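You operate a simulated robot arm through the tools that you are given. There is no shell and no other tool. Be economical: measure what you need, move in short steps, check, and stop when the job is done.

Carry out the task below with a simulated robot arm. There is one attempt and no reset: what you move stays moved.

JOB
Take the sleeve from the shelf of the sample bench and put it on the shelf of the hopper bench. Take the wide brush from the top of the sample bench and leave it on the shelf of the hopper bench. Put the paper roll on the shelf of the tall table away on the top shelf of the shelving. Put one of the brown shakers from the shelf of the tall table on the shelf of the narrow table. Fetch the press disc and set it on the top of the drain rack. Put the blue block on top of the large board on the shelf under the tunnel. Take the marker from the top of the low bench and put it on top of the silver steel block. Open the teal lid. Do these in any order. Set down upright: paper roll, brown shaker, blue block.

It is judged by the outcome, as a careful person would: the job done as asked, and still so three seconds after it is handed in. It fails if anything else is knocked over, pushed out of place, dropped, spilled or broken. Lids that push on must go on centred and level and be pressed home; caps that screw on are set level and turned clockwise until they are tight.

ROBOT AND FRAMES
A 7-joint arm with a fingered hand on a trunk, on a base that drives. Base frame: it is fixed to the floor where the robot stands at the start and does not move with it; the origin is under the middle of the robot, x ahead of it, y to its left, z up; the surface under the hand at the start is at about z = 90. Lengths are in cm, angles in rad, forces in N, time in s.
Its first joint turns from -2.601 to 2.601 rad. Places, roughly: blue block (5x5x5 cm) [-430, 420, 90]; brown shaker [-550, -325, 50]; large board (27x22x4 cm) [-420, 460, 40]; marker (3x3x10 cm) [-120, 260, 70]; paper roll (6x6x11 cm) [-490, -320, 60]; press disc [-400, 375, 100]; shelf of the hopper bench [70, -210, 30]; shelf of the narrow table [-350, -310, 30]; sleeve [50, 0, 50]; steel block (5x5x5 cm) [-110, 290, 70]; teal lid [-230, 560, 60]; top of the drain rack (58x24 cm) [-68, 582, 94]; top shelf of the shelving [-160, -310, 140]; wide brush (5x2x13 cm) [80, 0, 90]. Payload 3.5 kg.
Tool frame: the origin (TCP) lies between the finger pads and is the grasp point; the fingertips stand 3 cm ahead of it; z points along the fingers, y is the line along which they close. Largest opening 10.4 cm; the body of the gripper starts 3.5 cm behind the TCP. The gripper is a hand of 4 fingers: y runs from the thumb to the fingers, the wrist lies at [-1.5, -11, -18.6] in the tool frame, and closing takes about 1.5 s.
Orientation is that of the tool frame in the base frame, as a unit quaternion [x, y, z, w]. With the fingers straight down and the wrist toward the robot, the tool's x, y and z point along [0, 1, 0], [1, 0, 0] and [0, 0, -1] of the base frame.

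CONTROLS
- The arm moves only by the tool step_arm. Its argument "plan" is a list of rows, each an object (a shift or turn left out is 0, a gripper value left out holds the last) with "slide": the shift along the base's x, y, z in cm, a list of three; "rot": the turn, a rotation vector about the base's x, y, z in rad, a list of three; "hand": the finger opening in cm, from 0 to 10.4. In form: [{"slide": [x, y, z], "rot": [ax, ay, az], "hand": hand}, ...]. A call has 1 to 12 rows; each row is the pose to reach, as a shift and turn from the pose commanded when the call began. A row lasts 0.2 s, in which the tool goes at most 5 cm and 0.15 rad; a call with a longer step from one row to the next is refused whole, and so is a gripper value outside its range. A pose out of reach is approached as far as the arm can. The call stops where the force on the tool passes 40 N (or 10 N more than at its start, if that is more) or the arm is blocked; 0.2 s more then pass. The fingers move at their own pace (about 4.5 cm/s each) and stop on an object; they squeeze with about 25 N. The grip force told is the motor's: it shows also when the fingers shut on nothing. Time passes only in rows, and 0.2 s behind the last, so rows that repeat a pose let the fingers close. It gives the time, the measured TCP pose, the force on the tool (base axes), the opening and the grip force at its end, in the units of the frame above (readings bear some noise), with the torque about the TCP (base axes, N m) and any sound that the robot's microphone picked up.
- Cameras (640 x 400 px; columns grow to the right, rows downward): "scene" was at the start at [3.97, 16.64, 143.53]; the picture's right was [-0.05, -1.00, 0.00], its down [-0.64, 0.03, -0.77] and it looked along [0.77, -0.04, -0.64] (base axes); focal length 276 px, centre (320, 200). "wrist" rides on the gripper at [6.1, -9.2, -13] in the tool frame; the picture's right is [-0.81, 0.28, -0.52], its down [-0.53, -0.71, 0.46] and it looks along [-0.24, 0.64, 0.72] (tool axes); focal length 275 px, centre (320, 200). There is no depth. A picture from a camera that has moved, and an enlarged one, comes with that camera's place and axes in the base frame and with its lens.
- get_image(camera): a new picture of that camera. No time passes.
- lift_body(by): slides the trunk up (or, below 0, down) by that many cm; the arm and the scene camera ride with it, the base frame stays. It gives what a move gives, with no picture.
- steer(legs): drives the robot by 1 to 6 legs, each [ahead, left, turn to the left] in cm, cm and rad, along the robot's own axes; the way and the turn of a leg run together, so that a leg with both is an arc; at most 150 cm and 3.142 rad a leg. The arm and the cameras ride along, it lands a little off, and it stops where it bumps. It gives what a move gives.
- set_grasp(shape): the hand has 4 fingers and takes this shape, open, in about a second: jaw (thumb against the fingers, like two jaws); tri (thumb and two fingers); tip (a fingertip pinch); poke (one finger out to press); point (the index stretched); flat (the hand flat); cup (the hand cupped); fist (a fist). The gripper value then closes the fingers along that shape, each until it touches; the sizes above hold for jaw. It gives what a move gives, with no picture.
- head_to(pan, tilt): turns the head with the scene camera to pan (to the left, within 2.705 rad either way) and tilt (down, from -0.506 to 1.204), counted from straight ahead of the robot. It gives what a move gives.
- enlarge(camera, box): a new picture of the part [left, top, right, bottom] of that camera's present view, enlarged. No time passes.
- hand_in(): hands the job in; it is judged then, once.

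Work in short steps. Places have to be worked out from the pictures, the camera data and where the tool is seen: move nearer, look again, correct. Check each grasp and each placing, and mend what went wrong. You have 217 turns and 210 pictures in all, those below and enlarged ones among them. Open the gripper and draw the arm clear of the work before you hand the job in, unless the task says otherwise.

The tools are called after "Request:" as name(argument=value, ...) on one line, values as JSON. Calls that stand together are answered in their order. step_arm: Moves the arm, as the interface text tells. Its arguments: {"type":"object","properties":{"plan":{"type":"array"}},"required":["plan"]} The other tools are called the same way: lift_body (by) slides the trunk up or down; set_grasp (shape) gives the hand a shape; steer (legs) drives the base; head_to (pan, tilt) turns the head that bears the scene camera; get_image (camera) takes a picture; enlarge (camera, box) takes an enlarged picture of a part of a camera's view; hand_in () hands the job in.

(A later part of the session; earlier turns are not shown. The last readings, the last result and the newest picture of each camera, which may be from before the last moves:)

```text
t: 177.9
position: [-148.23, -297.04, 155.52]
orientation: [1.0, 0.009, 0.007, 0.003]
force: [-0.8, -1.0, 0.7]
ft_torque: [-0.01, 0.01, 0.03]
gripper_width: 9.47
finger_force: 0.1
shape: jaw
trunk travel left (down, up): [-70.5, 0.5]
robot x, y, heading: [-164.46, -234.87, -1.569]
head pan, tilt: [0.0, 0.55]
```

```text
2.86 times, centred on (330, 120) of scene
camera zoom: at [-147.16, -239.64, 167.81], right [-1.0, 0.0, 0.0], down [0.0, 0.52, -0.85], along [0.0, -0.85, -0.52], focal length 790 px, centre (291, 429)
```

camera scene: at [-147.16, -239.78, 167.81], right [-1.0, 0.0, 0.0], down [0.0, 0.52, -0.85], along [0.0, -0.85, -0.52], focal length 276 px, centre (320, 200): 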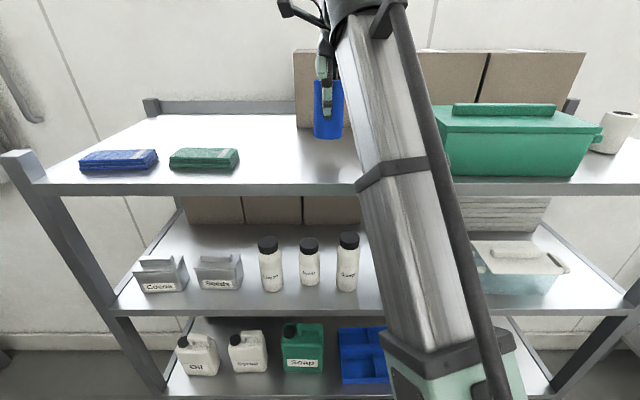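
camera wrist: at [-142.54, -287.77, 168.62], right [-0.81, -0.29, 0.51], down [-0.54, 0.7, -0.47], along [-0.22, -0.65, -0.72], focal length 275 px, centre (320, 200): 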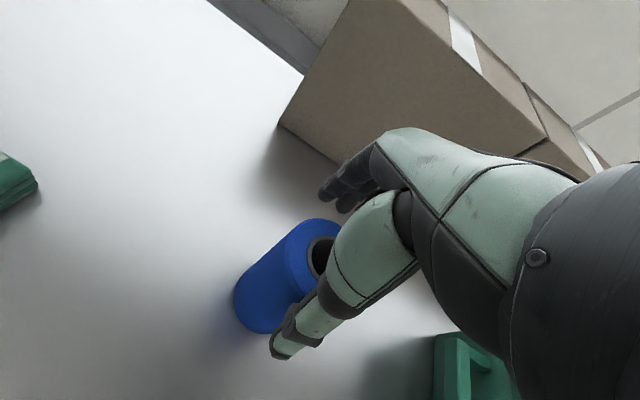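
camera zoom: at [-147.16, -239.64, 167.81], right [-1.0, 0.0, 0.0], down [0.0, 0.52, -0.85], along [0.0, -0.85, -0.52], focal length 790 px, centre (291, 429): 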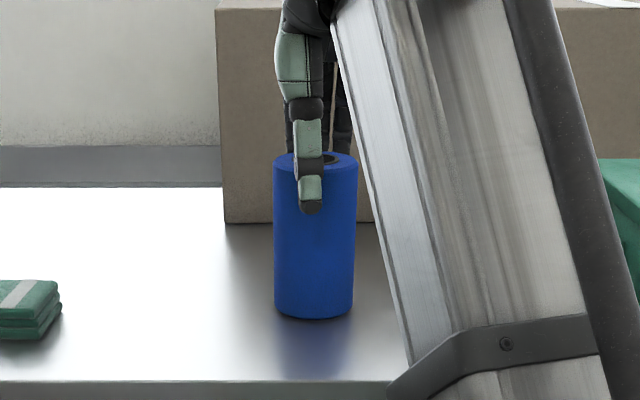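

The roll stands upright. I slide the hand sideways and then back the robot away.

Request:
step_arm(plan=[{"slide": [2, 0, 0]}, {"slide": [5, 0, 0]}, {"slide": [9, 0, 0]}, {"slide": [13, 0, 0]}, {"slide": [14, 4, 0]}, {"slide": [14, 8, 0]}])

Request:
steer(legs=[[-32, 0, 0]])

Request:
get_image(camera="scene")

```text
t: 179.3
position: [-134.15, -288.84, 155.47]
orientation: [1.0, 0.009, 0.007, 0.004]
force: [-0.1, 0.0, -0.4]
ft_torque: [0.01, 0.0, -0.06]
gripper_width: 9.48
finger_force: 0.1
shape: jaw
trunk travel left (down, up): [-70.5, 0.5]
robot x, y, heading: [-164.11, -234.96, -1.574]
head pan, tilt: [0.0, 0.55]
```

```text
t: 181.4
position: [-134.37, -257.2, 155.53]
orientation: [1.0, 0.011, 0.008, 0.004]
force: [-0.1, 0.1, 0.1]
ft_torque: [-0.04, -0.03, 0.03]
gripper_width: 9.49
finger_force: 0.0
shape: jaw
trunk travel left (down, up): [-70.5, 0.5]
robot x, y, heading: [-164.1, -203.86, -1.569]
head pan, tilt: [0.0, 0.55]
```

```text
136 pictures are left
camera scene: at [-147.2, -207.92, 167.82], right [-1.0, 0.0, 0.0], down [0.0, 0.52, -0.85], along [0.0, -0.85, -0.52], focal length 276 px, centre (320, 200)
```

scene: 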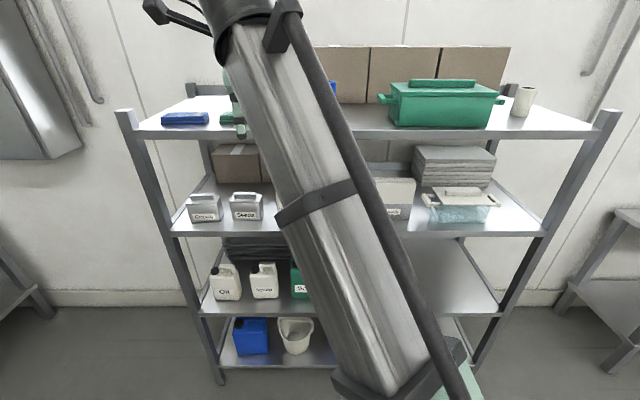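

The roll stays on the top shelf. I re-centre and lower the arm, then drive back to the tall table for the shaker.

Request:
step_arm(plan=[{"slide": [-4.2, 0, -2.5]}, {"slide": [-8.4, 0, -5]}, {"slide": [-12.6, 0, -7.5]}, {"slide": [-16.8, 0, -10]}, {"slide": [-21, 0, -12.5]}, {"slide": [-25.2, 0, -15]}, {"slide": [-29.4, 0, -17.5]}, {"slide": [-33.6, 0, -20]}, {"slide": [-37.8, 0, -22.5]}, {"slide": [-42, 0, -25]}, {"slide": [-42, 0, -29]}])

Request:
get_image(camera="scene")

Request:
steer(legs=[[0, -130, 0], [0, -125, 0], [0, -121, 0]])

Request:
lift_body(by=-40)

Request:
get_image(camera="scene")

```text
t: 183.8
position: [-176.38, -257.52, 126.38]
orientation: [1.0, 0.01, 0.007, 0.003]
force: [-0.2, 0.3, -0.2]
ft_torque: [-0.03, 0.0, -0.01]
gripper_width: 9.48
finger_force: 0.1
shape: jaw
trunk travel left (down, up): [-70.5, 0.5]
robot x, y, heading: [-164.57, -203.65, -1.566]
head pan, tilt: [0.0, 0.55]
```

```text
135 pictures are left
camera scene: at [-147.18, -208.06, 167.82], right [-1.0, 0.0, 0.0], down [0.0, 0.52, -0.85], along [0.0, -0.85, -0.52], focal length 276 px, centre (320, 200)
```

scene: 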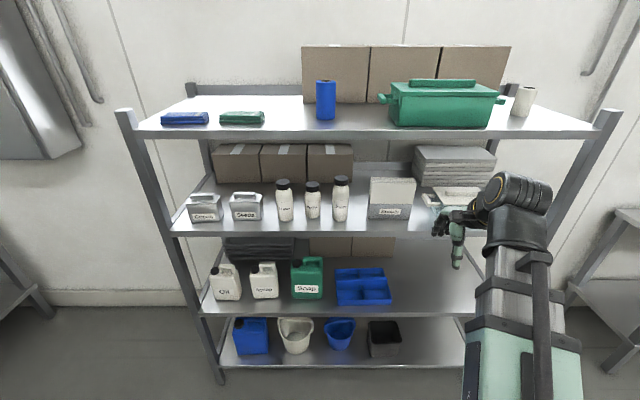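

```text
t: 202.0
position: [-551.87, -262.53, 126.41]
orientation: [1.0, 0.015, 0.008, 0.004]
force: [-0.6, 0.2, 0.2]
ft_torque: [0.03, 0.0, -0.02]
gripper_width: 9.46
finger_force: 0.1
shape: jaw
trunk travel left (down, up): [-70.5, 0.5]
robot x, y, heading: [-539.55, -208.51, -1.557]
head pan, tilt: [0.0, 0.55]
```

```text
t: 205.8
position: [-551.9, -262.43, 86.46]
orientation: [1.0, 0.015, 0.008, 0.003]
force: [-0.1, 0.9, 0.2]
ft_torque: [-0.01, 0.03, 0.01]
gripper_width: 9.48
finger_force: 0.0
shape: jaw
trunk travel left (down, up): [-30.5, 40.5]
robot x, y, heading: [-540.17, -208.23, -1.556]
head pan, tilt: [0.0, 0.55]
```

```text
134 pictures are left
camera scene: at [-523.05, -212.75, 127.82], right [-1.0, -0.01, 0.0], down [-0.01, 0.52, -0.85], along [0.01, -0.85, -0.52], focal length 276 px, centre (320, 200)
```

scene: 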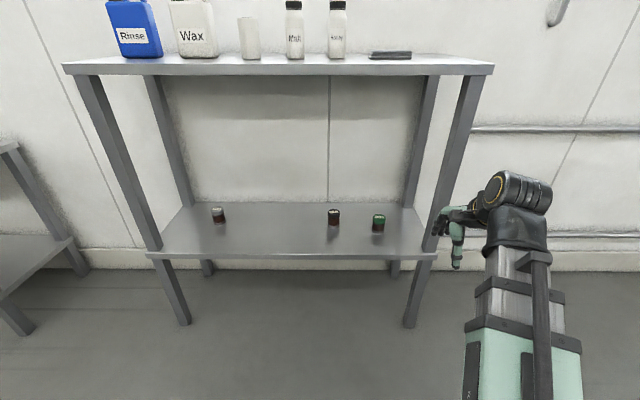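

I zoom to compare the shakers' bodies before choosing.

Request:
enlarge(camera="scene", box=[200, 195, 400, 245])

Request:
get_image(camera="wrist")

```text
3.20 times, centred on (300, 220) of scene
camera zoom: at [-523.05, -212.75, 127.82], right [-1.0, -0.01, 0.0], down [-0.01, 0.52, -0.85], along [0.01, -0.85, -0.52], focal length 884 px, centre (384, 136)
```

zoom: 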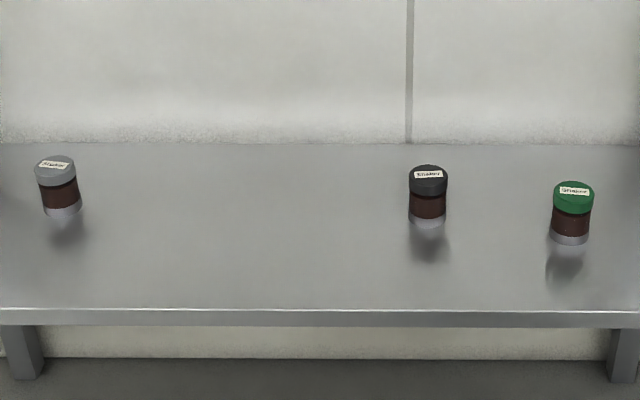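

```text
132 pictures are left
camera wrist: at [-546.24, -253.11, 99.57], right [-0.81, -0.29, 0.51], down [-0.55, 0.69, -0.47], along [-0.21, -0.66, -0.72], focal length 275 px, centre (320, 200)
```

wrist: 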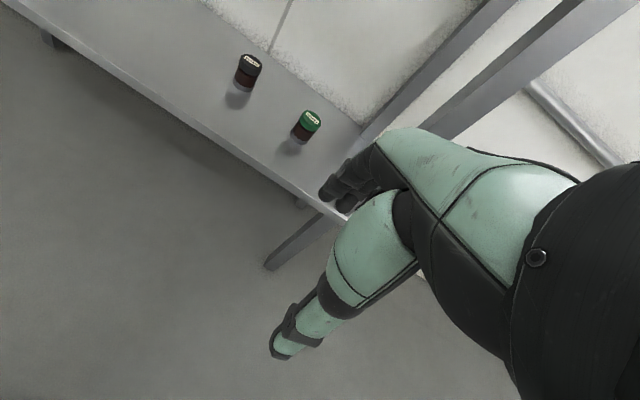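

All three are alike except lids; I take the green-lidded one (listed place), at about [-547.8, -311.7], top ≈58.7. I shift left 12 cm to keep the forearm off the right leg, lower, and drive in.

Request:
steer(legs=[[0, 12, -0.014]])

Request:
step_arm(plan=[{"slide": [-3, 0, -4]}, {"slide": [-6, 0, -8]}, {"slide": [-7, 0, -12.5]}])

Request:
steer(legs=[[26, 0, 0]])

Request:
get_image(camera="wrist")

Request:
get_image(camera="scene")

```text
t: 207.0
position: [-540.75, -262.31, 86.51]
orientation: [1.0, 0.007, 0.008, 0.004]
force: [-0.6, -0.3, 0.4]
ft_torque: [-0.01, -0.01, -0.02]
gripper_width: 9.49
finger_force: 0.2
shape: jaw
trunk travel left (down, up): [-30.5, 40.5]
robot x, y, heading: [-528.41, -208.06, -1.572]
head pan, tilt: [0.0, 0.55]
```

```text
t: 207.8
position: [-547.77, -262.13, 73.82]
orientation: [1.0, 0.006, 0.007, 0.004]
force: [-0.1, -0.2, 0.2]
ft_torque: [0.02, 0.0, -0.02]
gripper_width: 9.53
finger_force: 0.0
shape: jaw
trunk travel left (down, up): [-30.5, 40.5]
robot x, y, heading: [-528.13, -208.51, -1.579]
head pan, tilt: [0.0, 0.55]
```

```text
t: 209.7
position: [-547.52, -287.87, 73.93]
orientation: [1.0, 0.01, 0.007, 0.003]
force: [0.3, 0.3, -0.2]
ft_torque: [0.0, 0.01, -0.03]
gripper_width: 9.51
finger_force: 0.1
shape: jaw
trunk travel left (down, up): [-30.5, 40.5]
robot x, y, heading: [-528.35, -234.41, -1.567]
head pan, tilt: [0.0, 0.55]
```

```text
131 pictures are left
camera wrist: at [-541.75, -278.61, 86.98], right [-0.81, -0.29, 0.51], down [-0.54, 0.7, -0.47], along [-0.22, -0.66, -0.72], focal length 275 px, centre (320, 200)
```

wrist: 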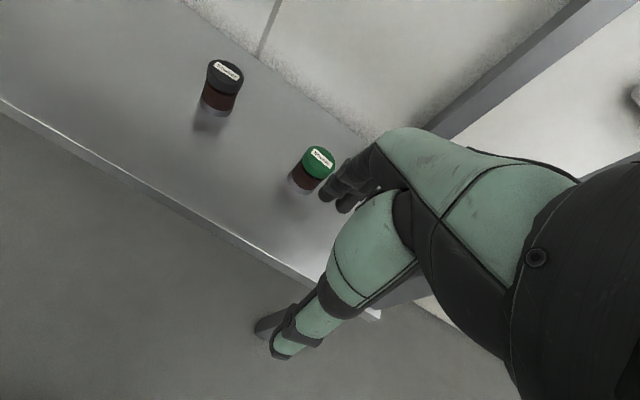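

```text
130 pictures are left
camera scene: at [-511.25, -238.59, 127.82], right [-1.0, 0.0, 0.0], down [0.0, 0.52, -0.85], along [0.0, -0.85, -0.52], focal length 276 px, centre (320, 200)
```

scene: 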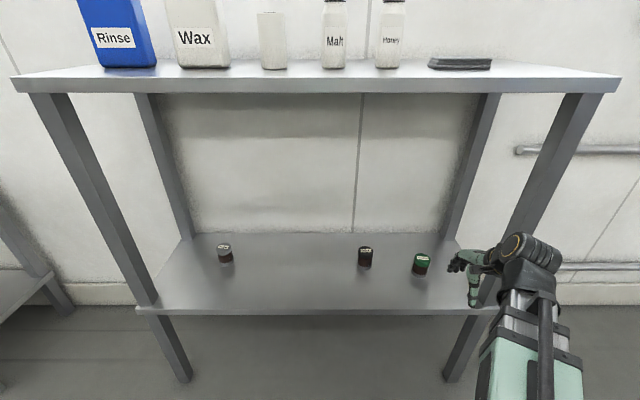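

Lid centre confirmed at [-547.7, -312.2]; knuckle stays ~7 cm from the leg. I extend over it and descend a bit.

Request:
step_arm(plan=[{"slide": [0, -4.8, 0]}, {"slide": [0, -9.6, 0]}, {"slide": [-0.2, -14.4, 0]}, {"slide": [-0.2, -19.2, 0]}, {"slide": [-0.2, -24.1, 0]}, {"slide": [-0.2, -24.1, -4.8]}])

Request:
get_image(camera="wrist")

Request:
enlarge(camera="scene", box=[380, 180, 560, 320])

```text
t: 211.1
position: [-547.59, -311.89, 69.07]
orientation: [1.0, 0.011, 0.008, 0.004]
force: [1.0, -0.4, 0.9]
ft_torque: [-0.03, 0.02, 0.01]
gripper_width: 9.48
finger_force: 0.0
shape: jaw
trunk travel left (down, up): [-30.5, 40.5]
robot x, y, heading: [-528.17, -234.4, -1.566]
head pan, tilt: [0.0, 0.55]
```

```text
129 pictures are left
camera wrist: at [-541.83, -302.63, 82.07], right [-0.81, -0.29, 0.51], down [-0.54, 0.7, -0.47], along [-0.22, -0.66, -0.72], focal length 275 px, centre (320, 200)
```

wrist: 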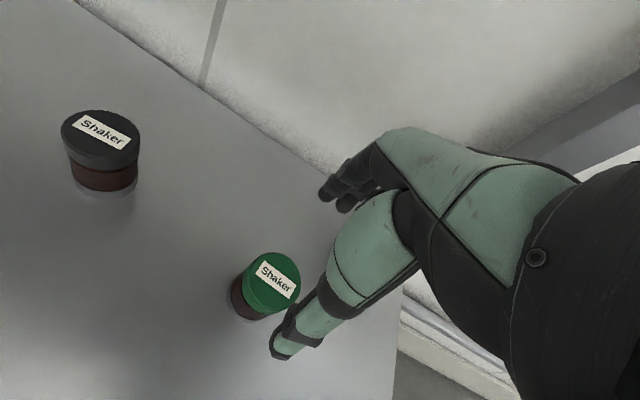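

```text
2.86 times, centred on (470, 250) of scene
camera zoom: at [-511.24, -238.6, 127.82], right [-1.0, 0.0, 0.0], down [0.0, 0.52, -0.85], along [0.0, -0.85, -0.52], focal length 790 px, centre (-109, 57)
```

zoom: 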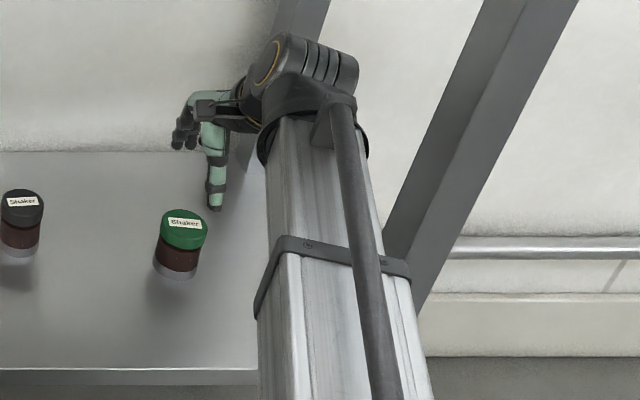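

Aligned. I descend to z≈56 and close.

Request:
step_arm(plan=[{"slide": [0, -0.5, -4.5]}, {"slide": [0, -0.5, -9]}, {"slide": [0, -0.5, -12.8]}, {"slide": [0, -0.5, -12.8], "hand": 0}, {"slide": [0, -0.5, -12.8]}, {"slide": [0, -0.5, -12.8]}, {"slide": [0, -0.5, -12.8]}, {"slide": [0, -0.5, -12.8]}, {"slide": [0, -0.5, -12.8]}])

Request:
get_image(camera="wrist")

```text
t: 213.1
position: [-547.67, -312.38, 56.1]
orientation: [1.0, 0.011, 0.008, 0.003]
force: [0.2, 0.2, -0.2]
ft_torque: [0.01, 0.01, 0.01]
gripper_width: 4.79
finger_force: 24.9
shape: jaw
trunk travel left (down, up): [-30.5, 40.5]
robot x, y, heading: [-528.72, -234.0, -1.567]
head pan, tilt: [0.0, 0.55]
```

```text
127 pictures are left
camera wrist: at [-542.01, -303.1, 69.26], right [-0.81, -0.29, 0.51], down [-0.54, 0.7, -0.47], along [-0.22, -0.65, -0.72], focal length 275 px, centre (320, 200)
```

wrist: 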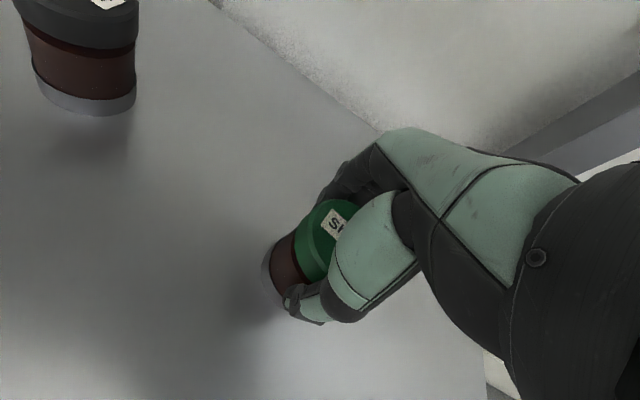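

Gripped at 4.8 cm. I lift, withdraw, back off, and drive left to the narrow table.

Request:
step_arm(plan=[{"slide": [0, 0, 3]}, {"slide": [0, 0, 7]}, {"slide": [0, 0, 11]}, {"slide": [0, 4.8, 11]}, {"slide": [0, 9.6, 11]}, {"slide": [0, 14.4, 11]}, {"slide": [0, 19.2, 11]}, {"slide": [0, 24, 11]}])

Request:
steer(legs=[[-28, 0, 0], [0, 100, 0], [0, 102, 0]])

Request:
lift_body(by=-28)

Request:
get_image(camera="scene")

Request:
get_image(camera="wrist")

```text
t: 214.9
position: [-547.69, -288.62, 67.3]
orientation: [1.0, 0.011, 0.008, 0.003]
force: [-0.6, 0.0, -1.8]
ft_torque: [0.05, -0.01, 0.0]
gripper_width: 4.78
finger_force: 25.0
shape: jaw
trunk travel left (down, up): [-30.5, 40.5]
robot x, y, heading: [-528.49, -233.93, -1.566]
head pan, tilt: [0.0, 0.55]
```

```text
t: 226.6
position: [-344.87, -262.07, 67.12]
orientation: [1.0, 0.002, 0.007, 0.004]
force: [0.0, 0.4, -1.9]
ft_torque: [0.0, -0.01, 0.0]
gripper_width: 4.76
finger_force: 25.2
shape: jaw
trunk travel left (down, up): [-30.5, 40.5]
robot x, y, heading: [-323.97, -208.22, -1.591]
head pan, tilt: [0.0, 0.55]
```

```text
t: 229.4
position: [-344.78, -262.24, 39.26]
orientation: [1.0, 0.002, 0.007, 0.002]
force: [-0.8, 0.5, -0.7]
ft_torque: [0.02, -0.02, 0.01]
gripper_width: 4.77
finger_force: 24.9
shape: jaw
trunk travel left (down, up): [-2.5, 68.5]
robot x, y, heading: [-324.31, -208.35, -1.585]
head pan, tilt: [0.0, 0.55]
```

```text
126 pictures are left
camera scene: at [-307.59, -212.86, 99.82], right [-1.0, 0.02, 0.0], down [0.01, 0.52, -0.85], along [-0.01, -0.85, -0.52], focal length 276 px, centre (320, 200)
```

scene: 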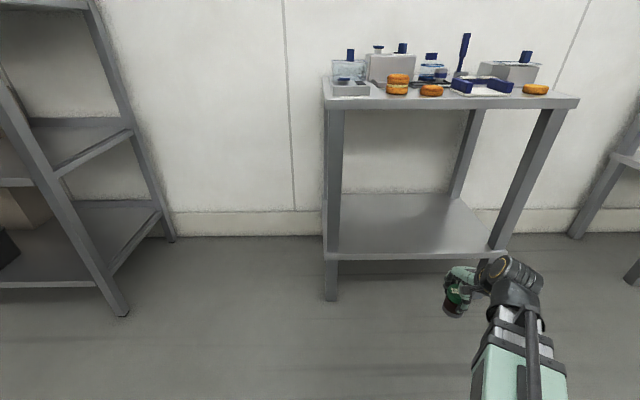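

```text
125 pictures are left
camera wrist: at [-339.02, -253.05, 52.33], right [-0.82, -0.27, 0.51], down [-0.53, 0.71, -0.47], along [-0.23, -0.65, -0.72], focal length 275 px, centre (320, 200)
```

wrist: 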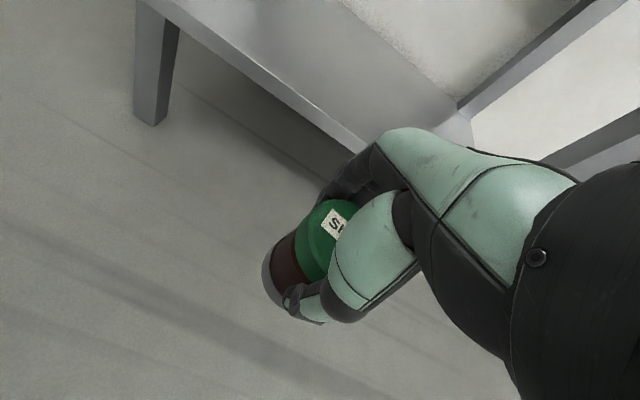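

Shelf spans x≈-315…-378, front y≈-291, z≈29. I raise 4 cm, drive in 24 cm and look.

Request:
step_arm(plan=[{"slide": [0, 0, 4]}])

Request:
steer(legs=[[24, 0, 0.015]])

Request:
step_arm(plan=[{"slide": [0, -4.8, 0]}, {"slide": [0, -9.6, 0]}, {"slide": [0, -14.4, 0]}, {"slide": [0, -18, 0]}])

Request:
get_image(camera="wrist")

Request:
get_image(camera="scene")

```text
t: 229.8
position: [-345.03, -262.02, 43.35]
orientation: [1.0, 0.002, 0.008, 0.004]
force: [-0.1, 0.5, -1.5]
ft_torque: [-0.01, -0.01, 0.04]
gripper_width: 4.78
finger_force: 24.4
shape: jaw
trunk travel left (down, up): [-2.5, 68.5]
robot x, y, heading: [-324.46, -208.03, -1.586]
head pan, tilt: [0.0, 0.55]
```

```text
t: 231.6
position: [-344.26, -286.67, 43.2]
orientation: [1.0, 0.009, 0.008, 0.003]
force: [-0.5, -0.1, -0.9]
ft_torque: [-0.01, -0.03, 0.01]
gripper_width: 4.75
finger_force: 25.3
shape: jaw
trunk travel left (down, up): [-2.5, 68.5]
robot x, y, heading: [-324.56, -232.3, -1.571]
head pan, tilt: [0.0, 0.55]
```

```text
t: 232.6
position: [-344.38, -304.86, 43.29]
orientation: [1.0, 0.009, 0.008, 0.003]
force: [-0.1, -1.1, -0.9]
ft_torque: [-0.01, -0.02, 0.03]
gripper_width: 4.76
finger_force: 24.6
shape: jaw
trunk travel left (down, up): [-2.5, 68.5]
robot x, y, heading: [-324.85, -232.45, -1.573]
head pan, tilt: [0.0, 0.55]
```

```text
124 pictures are left
camera wrist: at [-338.7, -295.49, 56.26], right [-0.81, -0.29, 0.51], down [-0.54, 0.7, -0.47], along [-0.22, -0.65, -0.72], focal length 275 px, centre (320, 200)
```

wrist: 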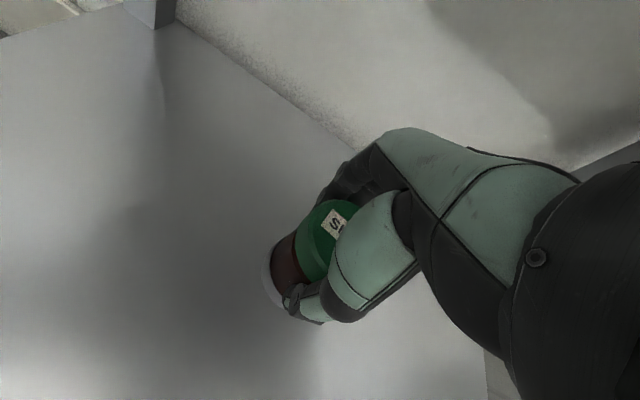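

```text
123 pictures are left
camera scene: at [-307.68, -236.76, 99.82], right [-1.0, 0.0, 0.0], down [0.0, 0.52, -0.85], along [0.0, -0.85, -0.52], focal length 276 px, centre (320, 200)
```

scene: 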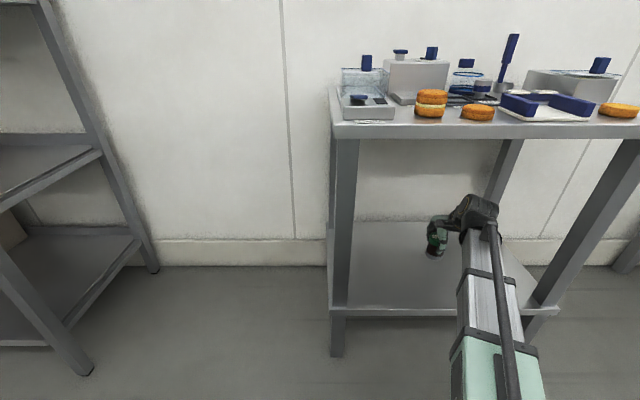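

Over the shelf interior. I lower to contact.

Request:
step_arm(plan=[{"slide": [0, 0, -3.5]}, {"slide": [0, 0, -5]}, {"slide": [0, 0, -5.7]}, {"slide": [0, 0, -6.4]}, {"slide": [0, 0, -7.1]}, {"slide": [0, 0, -7.8]}, {"slide": [0, 0, -8.5]}])

Request:
get_image(camera="wrist")

```text
t: 234.2
position: [-344.41, -304.63, 34.64]
orientation: [1.0, 0.011, 0.007, 0.003]
force: [0.3, -0.1, -1.9]
ft_torque: [0.02, 0.01, -0.03]
gripper_width: 4.77
finger_force: 25.1
shape: jaw
trunk travel left (down, up): [-2.5, 68.5]
robot x, y, heading: [-324.92, -232.11, -1.57]
head pan, tilt: [0.0, 0.55]
```

```text
122 pictures are left
camera wrist: at [-338.64, -295.36, 47.75], right [-0.81, -0.29, 0.51], down [-0.54, 0.7, -0.47], along [-0.22, -0.65, -0.72], focal length 275 px, centre (320, 200)
```

wrist: 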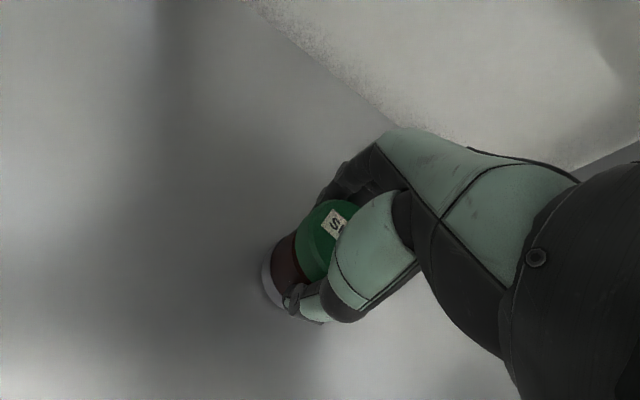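

No contact yet at 34.6; I continue down slowly.

Request:
step_arm(plan=[{"slide": [0, 0, -0.6]}, {"slide": [0, 0, -1.2]}, {"slide": [0, 0, -1.8]}, {"slide": [0, 0, -2.4]}, {"slide": [0, 0, -3]}, {"slide": [0, 0, -3.6]}, {"slide": [0, 0, -4.2]}])

Request:
get_image(camera="wrist")

```text
t: 235.8
position: [-344.33, -304.69, 30.86]
orientation: [1.0, 0.011, 0.006, 0.006]
force: [4.2, 2.8, 39.8]
ft_torque: [0.19, -0.11, 0.02]
gripper_width: 4.06
finger_force: 25.1
shape: jaw
trunk travel left (down, up): [-2.5, 68.5]
robot x, y, heading: [-324.5, -232.24, -1.566]
head pan, tilt: [0.0, 0.55]
```

```text
121 pictures are left
camera wrist: at [-338.67, -295.31, 43.92], right [-0.81, -0.28, 0.51], down [-0.54, 0.7, -0.47], along [-0.22, -0.66, -0.72], focal length 275 px, centre (320, 200)
```

wrist: 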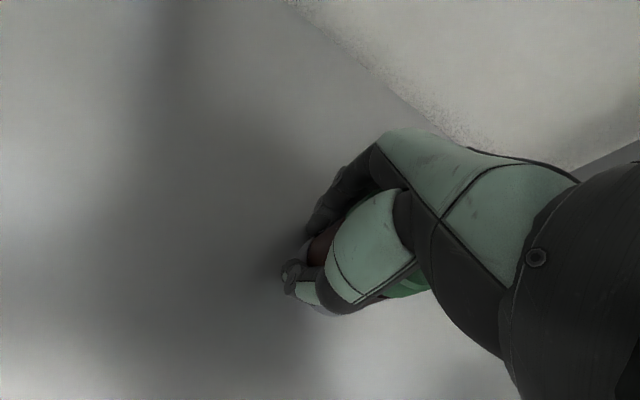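

The shaker seems to have swivelled in the grip from too much pressing. I raise 4 cm and inspect.

Request:
step_arm(plan=[{"slide": [0, 0, 1.5]}, {"slide": [0, 0, 4]}, {"slide": [0, 0, 6]}])

Request:
get_image(camera="wrist")

Request:
enlarge(camera="scene", box=[400, 180, 520, 290])

```text
t: 236.6
position: [-344.3, -304.62, 36.55]
orientation: [1.0, 0.01, 0.007, 0.004]
force: [0.6, 0.6, -0.7]
ft_torque: [0.0, -0.03, -0.03]
gripper_width: 3.87
finger_force: 24.8
shape: jaw
trunk travel left (down, up): [-2.5, 68.5]
robot x, y, heading: [-324.78, -232.42, -1.572]
head pan, tilt: [0.0, 0.55]
```

```text
120 pictures are left
camera wrist: at [-338.65, -295.37, 49.6], right [-0.81, -0.29, 0.51], down [-0.54, 0.7, -0.47], along [-0.22, -0.65, -0.72], focal length 275 px, centre (320, 200)
```

wrist: 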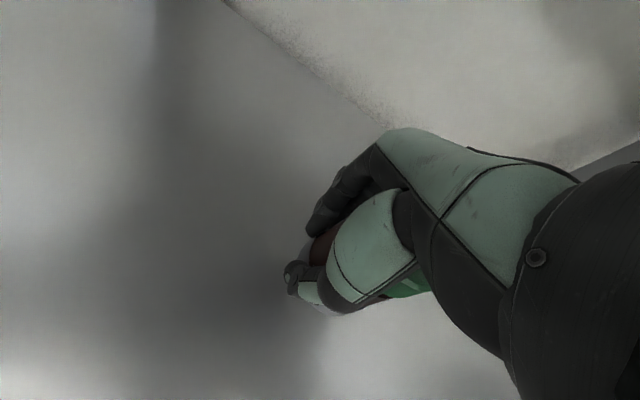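

```text
3.64 times, centred on (460, 235) of scene
camera zoom: at [-307.69, -236.78, 99.8], right [-1.0, 0.0, 0.0], down [0.0, 0.52, -0.85], along [0.0, -0.85, -0.52], focal length 1005 px, centre (-189, 73)
```

zoom: 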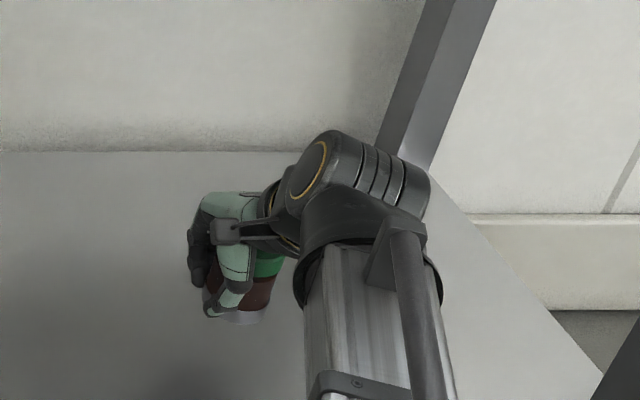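

The shaker slid ~3 cm sideways in the grip but is nearly upright (~8° lean). I lower gently to light contact again.

Request:
step_arm(plan=[{"slide": [0, 0, -2]}, {"slide": [0, 0, -4]}, {"slide": [0, 0, -4.5]}, {"slide": [0, 0, -4.8]}, {"slide": [0, 0, -4.8]}])

Request:
enlarge(camera="scene", box=[400, 190, 500, 290])

```text
t: 237.8
position: [-344.36, -304.66, 31.75]
orientation: [1.0, 0.01, 0.008, 0.004]
force: [0.1, -0.9, -1.5]
ft_torque: [0.0, 0.0, -0.02]
gripper_width: 3.86
finger_force: 25.0
shape: jaw
trunk travel left (down, up): [-2.5, 68.5]
robot x, y, heading: [-324.31, -232.38, -1.572]
head pan, tilt: [0.0, 0.55]
```

```text
4.00 times, centred on (450, 240) of scene
camera zoom: at [-307.68, -236.77, 99.82], right [-1.0, 0.0, 0.0], down [0.0, 0.52, -0.85], along [0.0, -0.85, -0.52], focal length 1105 px, centre (-200, 40)
```

zoom: 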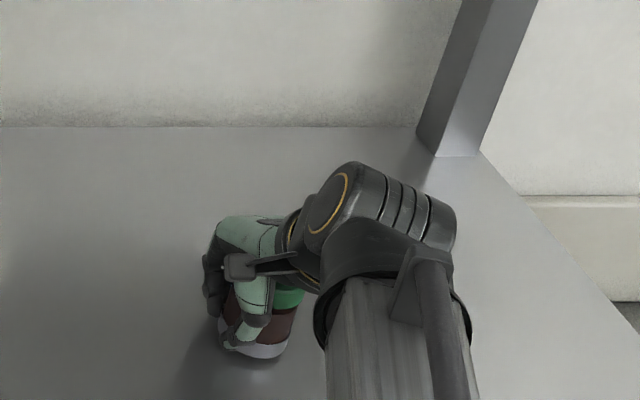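

Very close; I go down in tiny steps to first contact.

Request:
step_arm(plan=[{"slide": [0, 0, -0.3]}, {"slide": [0, 0, -0.5]}, {"slide": [0, 0, -0.5]}])

```text
t: 238.6
position: [-344.29, -304.62, 31.14]
orientation: [1.0, 0.01, 0.007, 0.004]
force: [0.2, 0.0, -2.8]
ft_torque: [-0.01, -0.01, -0.01]
gripper_width: 3.86
finger_force: 24.2
shape: jaw
trunk travel left (down, up): [-2.5, 68.5]
robot x, y, heading: [-324.76, -232.3, -1.57]
head pan, tilt: [0.0, 0.55]
```

Request:
step_arm(plan=[{"slide": [0, 0, -0.3]}, {"slide": [0, 0, -0.6]}, {"slide": [0, 0, -0.6]}])

```text
t: 239.4
position: [-344.29, -304.6, 30.88]
orientation: [1.0, 0.009, 0.007, 0.006]
force: [0.1, 0.3, 30.1]
ft_torque: [-0.08, 0.1, 0.02]
gripper_width: 4.02
finger_force: 25.4
shape: jaw
trunk travel left (down, up): [-2.5, 68.5]
robot x, y, heading: [-324.57, -232.4, -1.572]
head pan, tilt: [0.0, 0.55]
```

Firm contact. I ease up 0.3 cm and open slowly.

Request:
step_arm(plan=[{"slide": [0, 0, 0.3]}, {"slide": [0, 0, 0.3], "hand": 5}, {"slide": [0, 0, 0.3], "hand": 7}, {"slide": [0, 0, 0.3], "hand": 9.5}, {"slide": [0, 0, 0.3]}, {"slide": [0, 0, 0.3]}])

Request:
get_image(camera="wrist")

Request:
enlarge(camera="scene", box=[400, 190, 500, 290])

```text
t: 240.7
position: [-344.24, -304.73, 31.04]
orientation: [1.0, 0.01, 0.008, 0.006]
force: [0.4, 0.3, 2.0]
ft_torque: [-0.08, 0.01, 0.03]
gripper_width: 9.49
finger_force: 0.1
shape: jaw
trunk travel left (down, up): [-2.5, 68.5]
robot x, y, heading: [-324.7, -232.25, -1.571]
head pan, tilt: [0.0, 0.55]
stopped in row 6: the force on the tool passed its limit at 42 N (the readings are from after the stop); the commanded pose is now the measured one
```

```text
117 pictures are left
camera wrist: at [-338.62, -295.43, 44.05], right [-0.81, -0.28, 0.51], down [-0.54, 0.7, -0.47], along [-0.22, -0.66, -0.72], focal length 275 px, centre (320, 200)
```

wrist: 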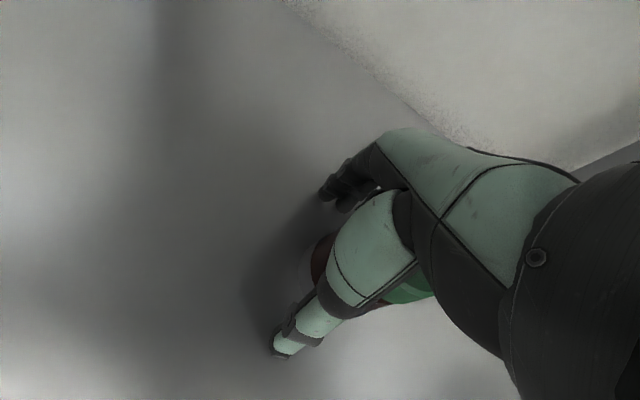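

```text
4.00 times, centred on (450, 240) of scene
camera zoom: at [-307.67, -236.76, 99.75], right [-1.0, 0.0, 0.0], down [0.0, 0.52, -0.85], along [0.0, -0.85, -0.52], focal length 1105 px, centre (-200, 40)
```

zoom: 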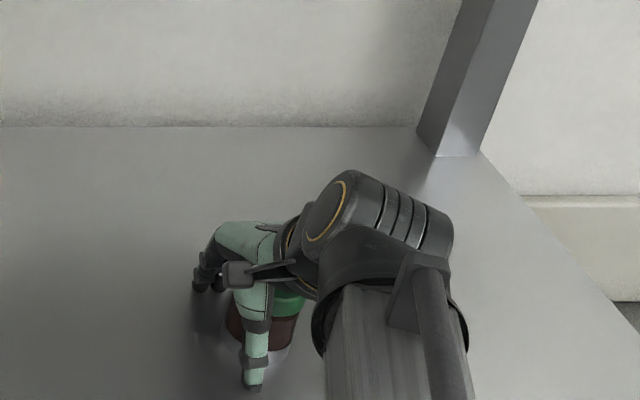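

Released. I raise straight up 14 cm and look.

Request:
step_arm(plan=[{"slide": [0, 0, 2]}, {"slide": [0, 0, 6]}, {"slide": [0, 0, 10]}, {"slide": [0, 0, 14]}, {"slide": [4, 0, 16]}])

Request:
get_image(camera="wrist")

Request:
enlarge(camera="scene", box=[380, 170, 500, 290])

```text
t: 241.9
position: [-340.66, -304.83, 47.03]
orientation: [1.0, 0.009, 0.008, 0.006]
force: [0.6, -0.5, -0.2]
ft_torque: [-0.04, 0.0, -0.01]
gripper_width: 9.49
finger_force: 0.1
shape: jaw
trunk travel left (down, up): [-2.5, 68.5]
robot x, y, heading: [-324.9, -232.14, -1.567]
head pan, tilt: [0.0, 0.55]
```

```text
115 pictures are left
camera wrist: at [-334.81, -295.44, 60.09], right [-0.81, -0.28, 0.51], down [-0.54, 0.7, -0.47], along [-0.22, -0.66, -0.72], focal length 275 px, centre (320, 200)
```

wrist: 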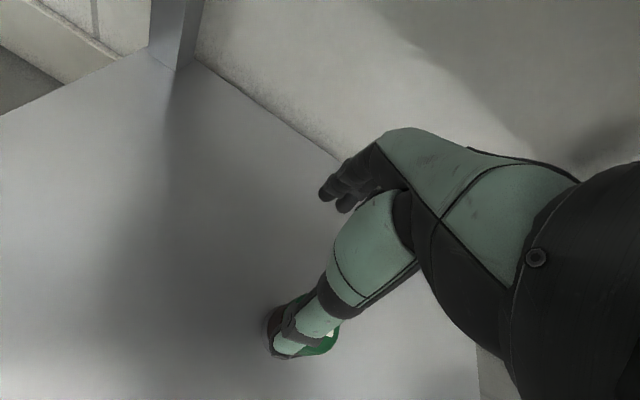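

```text
3.33 times, centred on (440, 230) of scene
camera zoom: at [-307.69, -236.79, 99.81], right [-1.0, 0.0, 0.0], down [0.0, 0.52, -0.85], along [0.0, -0.85, -0.52], focal length 921 px, centre (-80, 100)
```

zoom: 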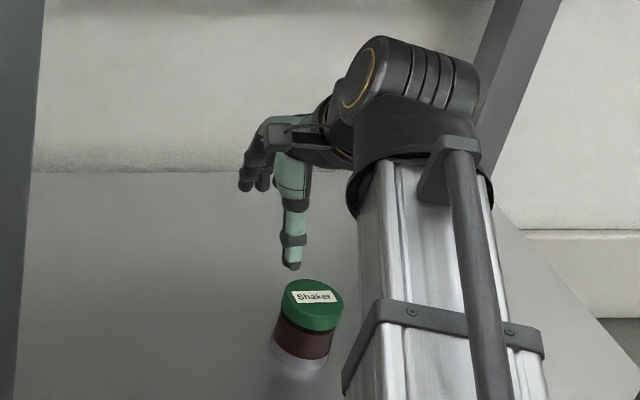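

The shaker stands upright on the narrow table's shelf. I withdraw, back off, raise, and look around behind for the route north.

Request:
step_arm(plan=[{"slide": [0, 4.8, 0]}, {"slide": [0, 9.6, 0]}, {"slide": [0, 14.4, 0]}, {"slide": [0, 19.2, 0]}])

Request:
steer(legs=[[-40, 0, 0]])

Request:
lift_body(by=40)

Request:
head_to(pan=2.4, tilt=0.3)

Request:
get_image(camera="scene")

Request:
head_to(pan=-2.6, tilt=0.3)

Request:
get_image(camera="scene")

```text
t: 242.9
position: [-340.49, -285.51, 47.17]
orientation: [1.0, 0.009, 0.008, 0.006]
force: [0.0, -0.3, 0.5]
ft_torque: [0.01, 0.0, 0.01]
gripper_width: 9.5
finger_force: 0.1
shape: jaw
trunk travel left (down, up): [-2.5, 68.5]
robot x, y, heading: [-324.71, -232.53, -1.571]
head pan, tilt: [0.0, 0.55]
```

```text
t: 245.4
position: [-340.54, -245.2, 47.11]
orientation: [1.0, 0.009, 0.008, 0.006]
force: [-0.5, -0.1, 0.0]
ft_torque: [0.02, 0.02, 0.02]
gripper_width: 9.5
finger_force: 0.1
shape: jaw
trunk travel left (down, up): [-2.5, 68.5]
robot x, y, heading: [-324.57, -192.48, -1.572]
head pan, tilt: [0.0, 0.55]
```

```text
t: 249.2
position: [-340.69, -245.13, 87.12]
orientation: [1.0, 0.007, 0.008, 0.007]
force: [-0.4, 0.0, 0.5]
ft_torque: [0.0, -0.01, 0.02]
gripper_width: 9.5
finger_force: 0.0
shape: jaw
trunk travel left (down, up): [-42.5, 28.5]
robot x, y, heading: [-324.93, -192.12, -1.571]
head pan, tilt: [0.0, 0.55]
```

```text
t: 251.4
position: [-340.57, -245.1, 87.1]
orientation: [1.0, 0.008, 0.008, 0.007]
force: [-1.2, 1.1, 0.7]
ft_torque: [0.02, 0.0, 0.03]
gripper_width: 9.49
finger_force: 0.1
shape: jaw
trunk travel left (down, up): [-42.5, 28.5]
robot x, y, heading: [-325.03, -192.54, -1.574]
head pan, tilt: [2.4, 0.3]
```

```text
113 pictures are left
camera scene: at [-301.36, -180.64, 142.11], right [0.74, -0.68, 0.0], down [-0.2, -0.22, -0.96], along [0.65, 0.7, -0.3], focal length 276 px, centre (320, 200)
```

scene: 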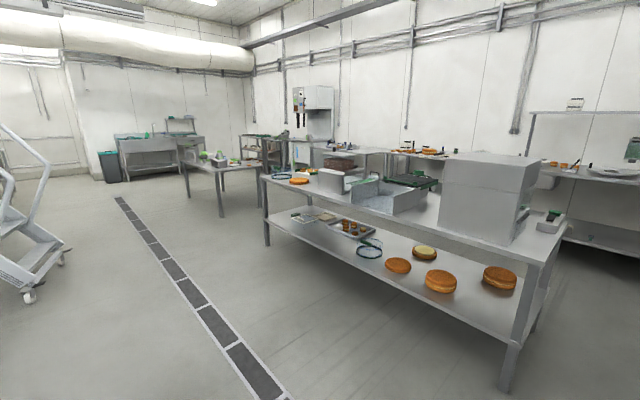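

```text
t: 255.4
position: [-340.6, -245.09, 87.04]
orientation: [1.0, 0.008, 0.008, 0.006]
force: [0.0, -0.3, -0.1]
ft_torque: [0.01, 0.02, 0.0]
gripper_width: 9.49
finger_force: 0.0
shape: jaw
trunk travel left (down, up): [-42.5, 28.5]
robot x, y, heading: [-324.78, -191.86, -1.571]
head pan, tilt: [-2.601, 0.3]
```

```text
112 pictures are left
camera scene: at [-312.48, -179.5, 142.11], right [0.86, 0.51, 0.0], down [0.15, -0.25, -0.96], along [-0.49, 0.82, -0.3], focal length 276 px, centre (320, 200)
```

scene: 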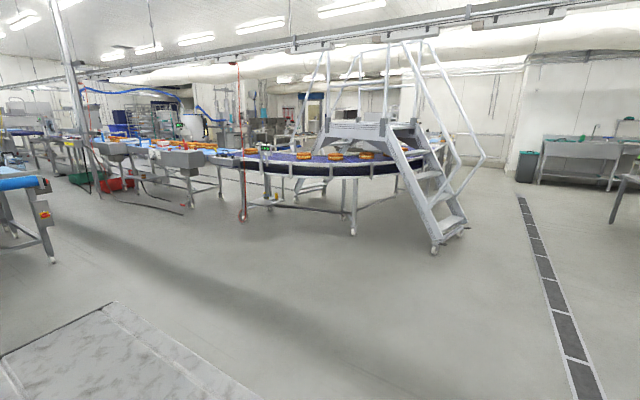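

Clear aisle to the north along x≈-220 between the stairs and benches. I turn left to face +x, advance to x≈-225, and strafe left northwards in stages.

Request:
steer(legs=[[0, 0, 1.571], [100, 0, 0], [0, 150, 0], [0, 150, 0]])

Request:
head_to(pan=0.7, tilt=0.45)

Request:
get_image(camera="scene")

```text
t: 278.4
position: [-162.86, 88.13, 87.03]
orientation: [0.71, 0.704, 0.01, -0.002]
force: [-0.1, 0.1, -0.1]
ft_torque: [-0.03, -0.01, -0.01]
gripper_width: 9.49
finger_force: 0.0
shape: jaw
trunk travel left (down, up): [-42.5, 28.5]
robot x, y, heading: [-215.22, 105.04, -0.027]
head pan, tilt: [-2.601, 0.3]
```

```text
t: 281.2
position: [-162.92, 88.15, 87.12]
orientation: [0.711, 0.703, 0.01, -0.002]
force: [-0.1, 0.3, 0.3]
ft_torque: [0.0, 0.02, 0.0]
gripper_width: 9.52
finger_force: 0.1
shape: jaw
trunk travel left (down, up): [-42.5, 28.5]
robot x, y, heading: [-215.93, 105.73, -0.022]
head pan, tilt: [0.7, 0.45]
```

```text
111 pictures are left
camera scene: at [-212.37, 128.24, 140.72], right [0.62, -0.78, 0.0], down [-0.34, -0.27, -0.9], along [0.7, 0.56, -0.44], focal length 276 px, centre (320, 200)
```

scene: 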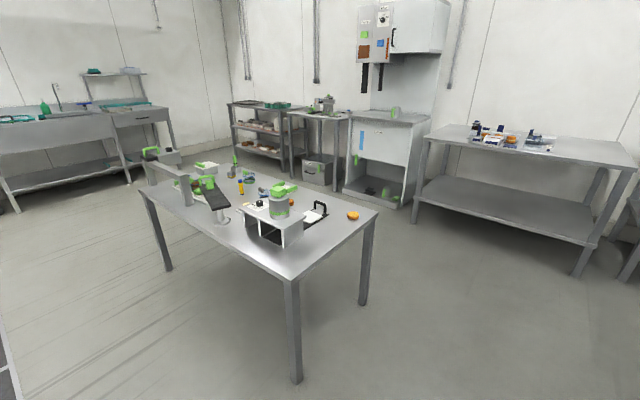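

I zoom onto the low bench to find the marker and the silver steel block.

Request:
enlarge(camera="scene", box=[140, 140, 370, 270])

```text
2.78 times, centred on (255, 205) of scene
camera zoom: at [-212.37, 128.24, 140.72], right [0.62, -0.78, 0.0], down [-0.34, -0.27, -0.9], along [0.7, 0.56, -0.44], focal length 769 px, centre (501, 186)
```

zoom: 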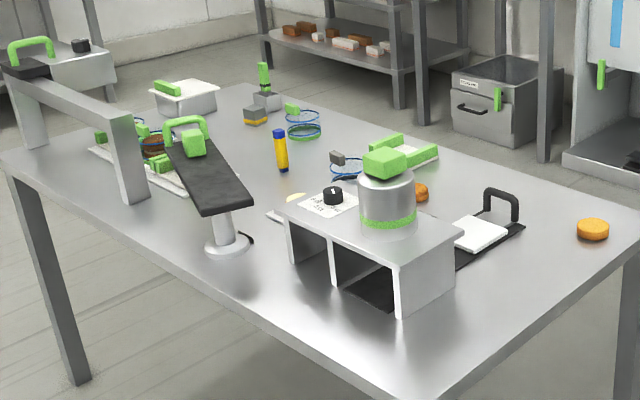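

The marker (yellow, blue cap) stands at ≈[-125, 258]; the grey block near [-110, 290]. I back off a little for clearance, strafe left and look again from close up.

Request:
steer(legs=[[-12, 0, 0.022], [0, 150, 0]])

Request:
head_to(pan=0.0, tilt=0.6)

Request:
get_image(camera="scene")

Request:
enlarge(camera="scene", box=[240, 120, 440, 245])

```text
t: 289.3
position: [-175.17, 237.59, 87.16]
orientation: [0.693, 0.721, 0.01, -0.001]
force: [-0.2, -0.1, 0.1]
ft_torque: [0.0, -0.01, 0.02]
gripper_width: 9.47
finger_force: 0.1
shape: jaw
trunk travel left (down, up): [-42.5, 28.5]
robot x, y, heading: [-228.62, 252.13, 0.024]
head pan, tilt: [0.7, 0.45]
```

```text
t: 290.4
position: [-175.19, 237.7, 87.21]
orientation: [0.693, 0.72, 0.01, -0.001]
force: [-0.6, -0.2, 0.4]
ft_torque: [-0.02, 0.0, 0.0]
gripper_width: 9.5
finger_force: 0.0
shape: jaw
trunk travel left (down, up): [-42.5, 28.5]
robot x, y, heading: [-228.25, 252.48, 0.021]
head pan, tilt: [0.0, 0.6]
```

```text
109 pictures are left
camera scene: at [-224.59, 269.57, 139.37], right [0.02, -1.0, 0.0], down [-0.56, -0.01, -0.83], along [0.82, 0.02, -0.56], focal length 276 px, centre (320, 200)
```

scene: 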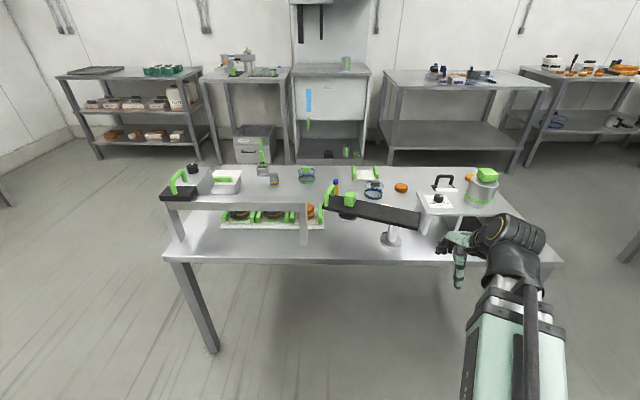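

```text
3.20 times, centred on (340, 182) of scene
camera zoom: at [-224.59, 269.57, 139.37], right [0.02, -1.0, 0.0], down [-0.56, -0.01, -0.83], along [0.82, 0.02, -0.56], focal length 884 px, centre (256, 256)
```

zoom: 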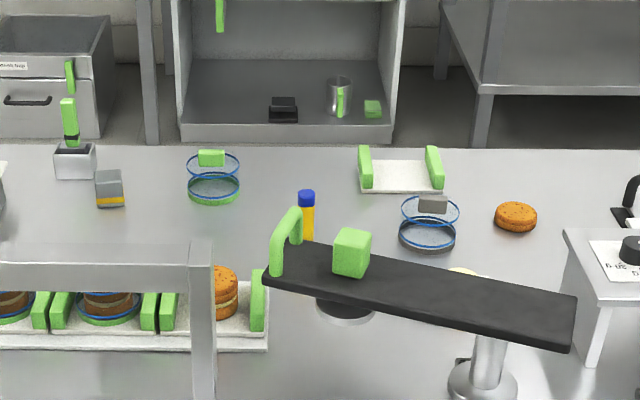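

Triangulated: marker ≈[-120, 265] (top ≈78), steel block ≈[-106, 295], bench top ≈68.5; ramp handle and arch reach ≈z 93. I raise the trunk, align in y and drive forward with the tool high.

Request:
lift_body(by=28)

Request:
steer(legs=[[0, 27, -0.022], [26, 0, 0]])

Request:
get_image(camera="wrist")

Request:
head_to(pan=-0.1, tilt=0.75)

Request:
get_image(camera="scene")

```text
t: 293.2
position: [-175.15, 237.59, 115.07]
orientation: [0.693, 0.72, 0.01, 0.0]
force: [-0.4, 0.2, 0.1]
ft_torque: [0.04, -0.01, -0.01]
gripper_width: 9.51
finger_force: 0.0
shape: jaw
trunk travel left (down, up): [-70.5, 0.5]
robot x, y, heading: [-228.24, 252.7, 0.022]
head pan, tilt: [0.0, 0.6]
```

```text
t: 296.6
position: [-149.8, 263.51, 114.91]
orientation: [0.702, 0.712, 0.009, -0.001]
force: [-0.3, 0.3, 0.2]
ft_torque: [0.01, -0.03, -0.01]
gripper_width: 9.48
finger_force: 0.0
shape: jaw
trunk travel left (down, up): [-70.5, 0.5]
robot x, y, heading: [-202.36, 279.33, -0.006]
head pan, tilt: [0.0, 0.6]
```

```text
107 pictures are left
camera wrist: at [-159.24, 269.19, 128.09], right [0.28, -0.81, 0.51], down [-0.7, -0.54, -0.47], along [0.66, -0.22, -0.72], focal length 275 px, centre (320, 200)
```

wrist: 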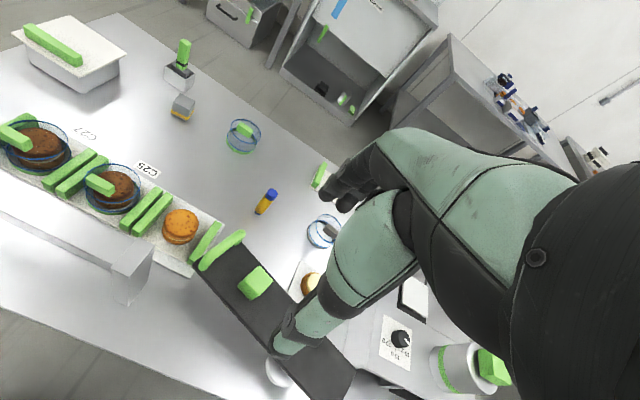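

```text
t: 297.3
position: [-149.82, 263.58, 115.05]
orientation: [0.702, 0.712, 0.01, -0.002]
force: [0.4, -0.8, -0.8]
ft_torque: [-0.02, 0.01, -0.01]
gripper_width: 9.47
finger_force: 0.2
shape: jaw
trunk travel left (down, up): [-70.5, 0.5]
robot x, y, heading: [-202.92, 279.18, -0.006]
head pan, tilt: [-0.099, 0.75]
```

```text
106 pictures are left
camera scene: at [-199.07, 295.81, 166.08], right [-0.1, -0.99, 0.0], down [-0.68, 0.07, -0.73], along [0.73, -0.07, -0.68], focal length 276 px, centre (320, 200)
```

scene: 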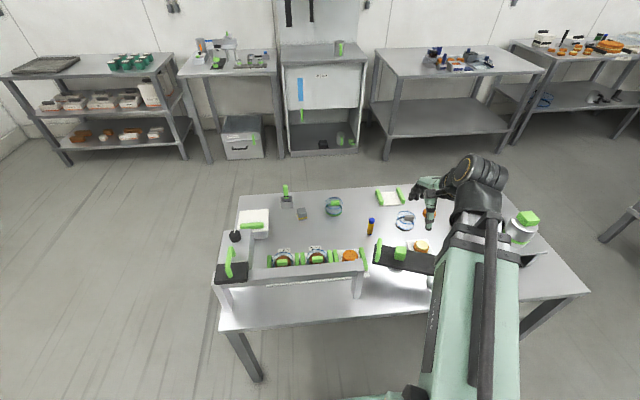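

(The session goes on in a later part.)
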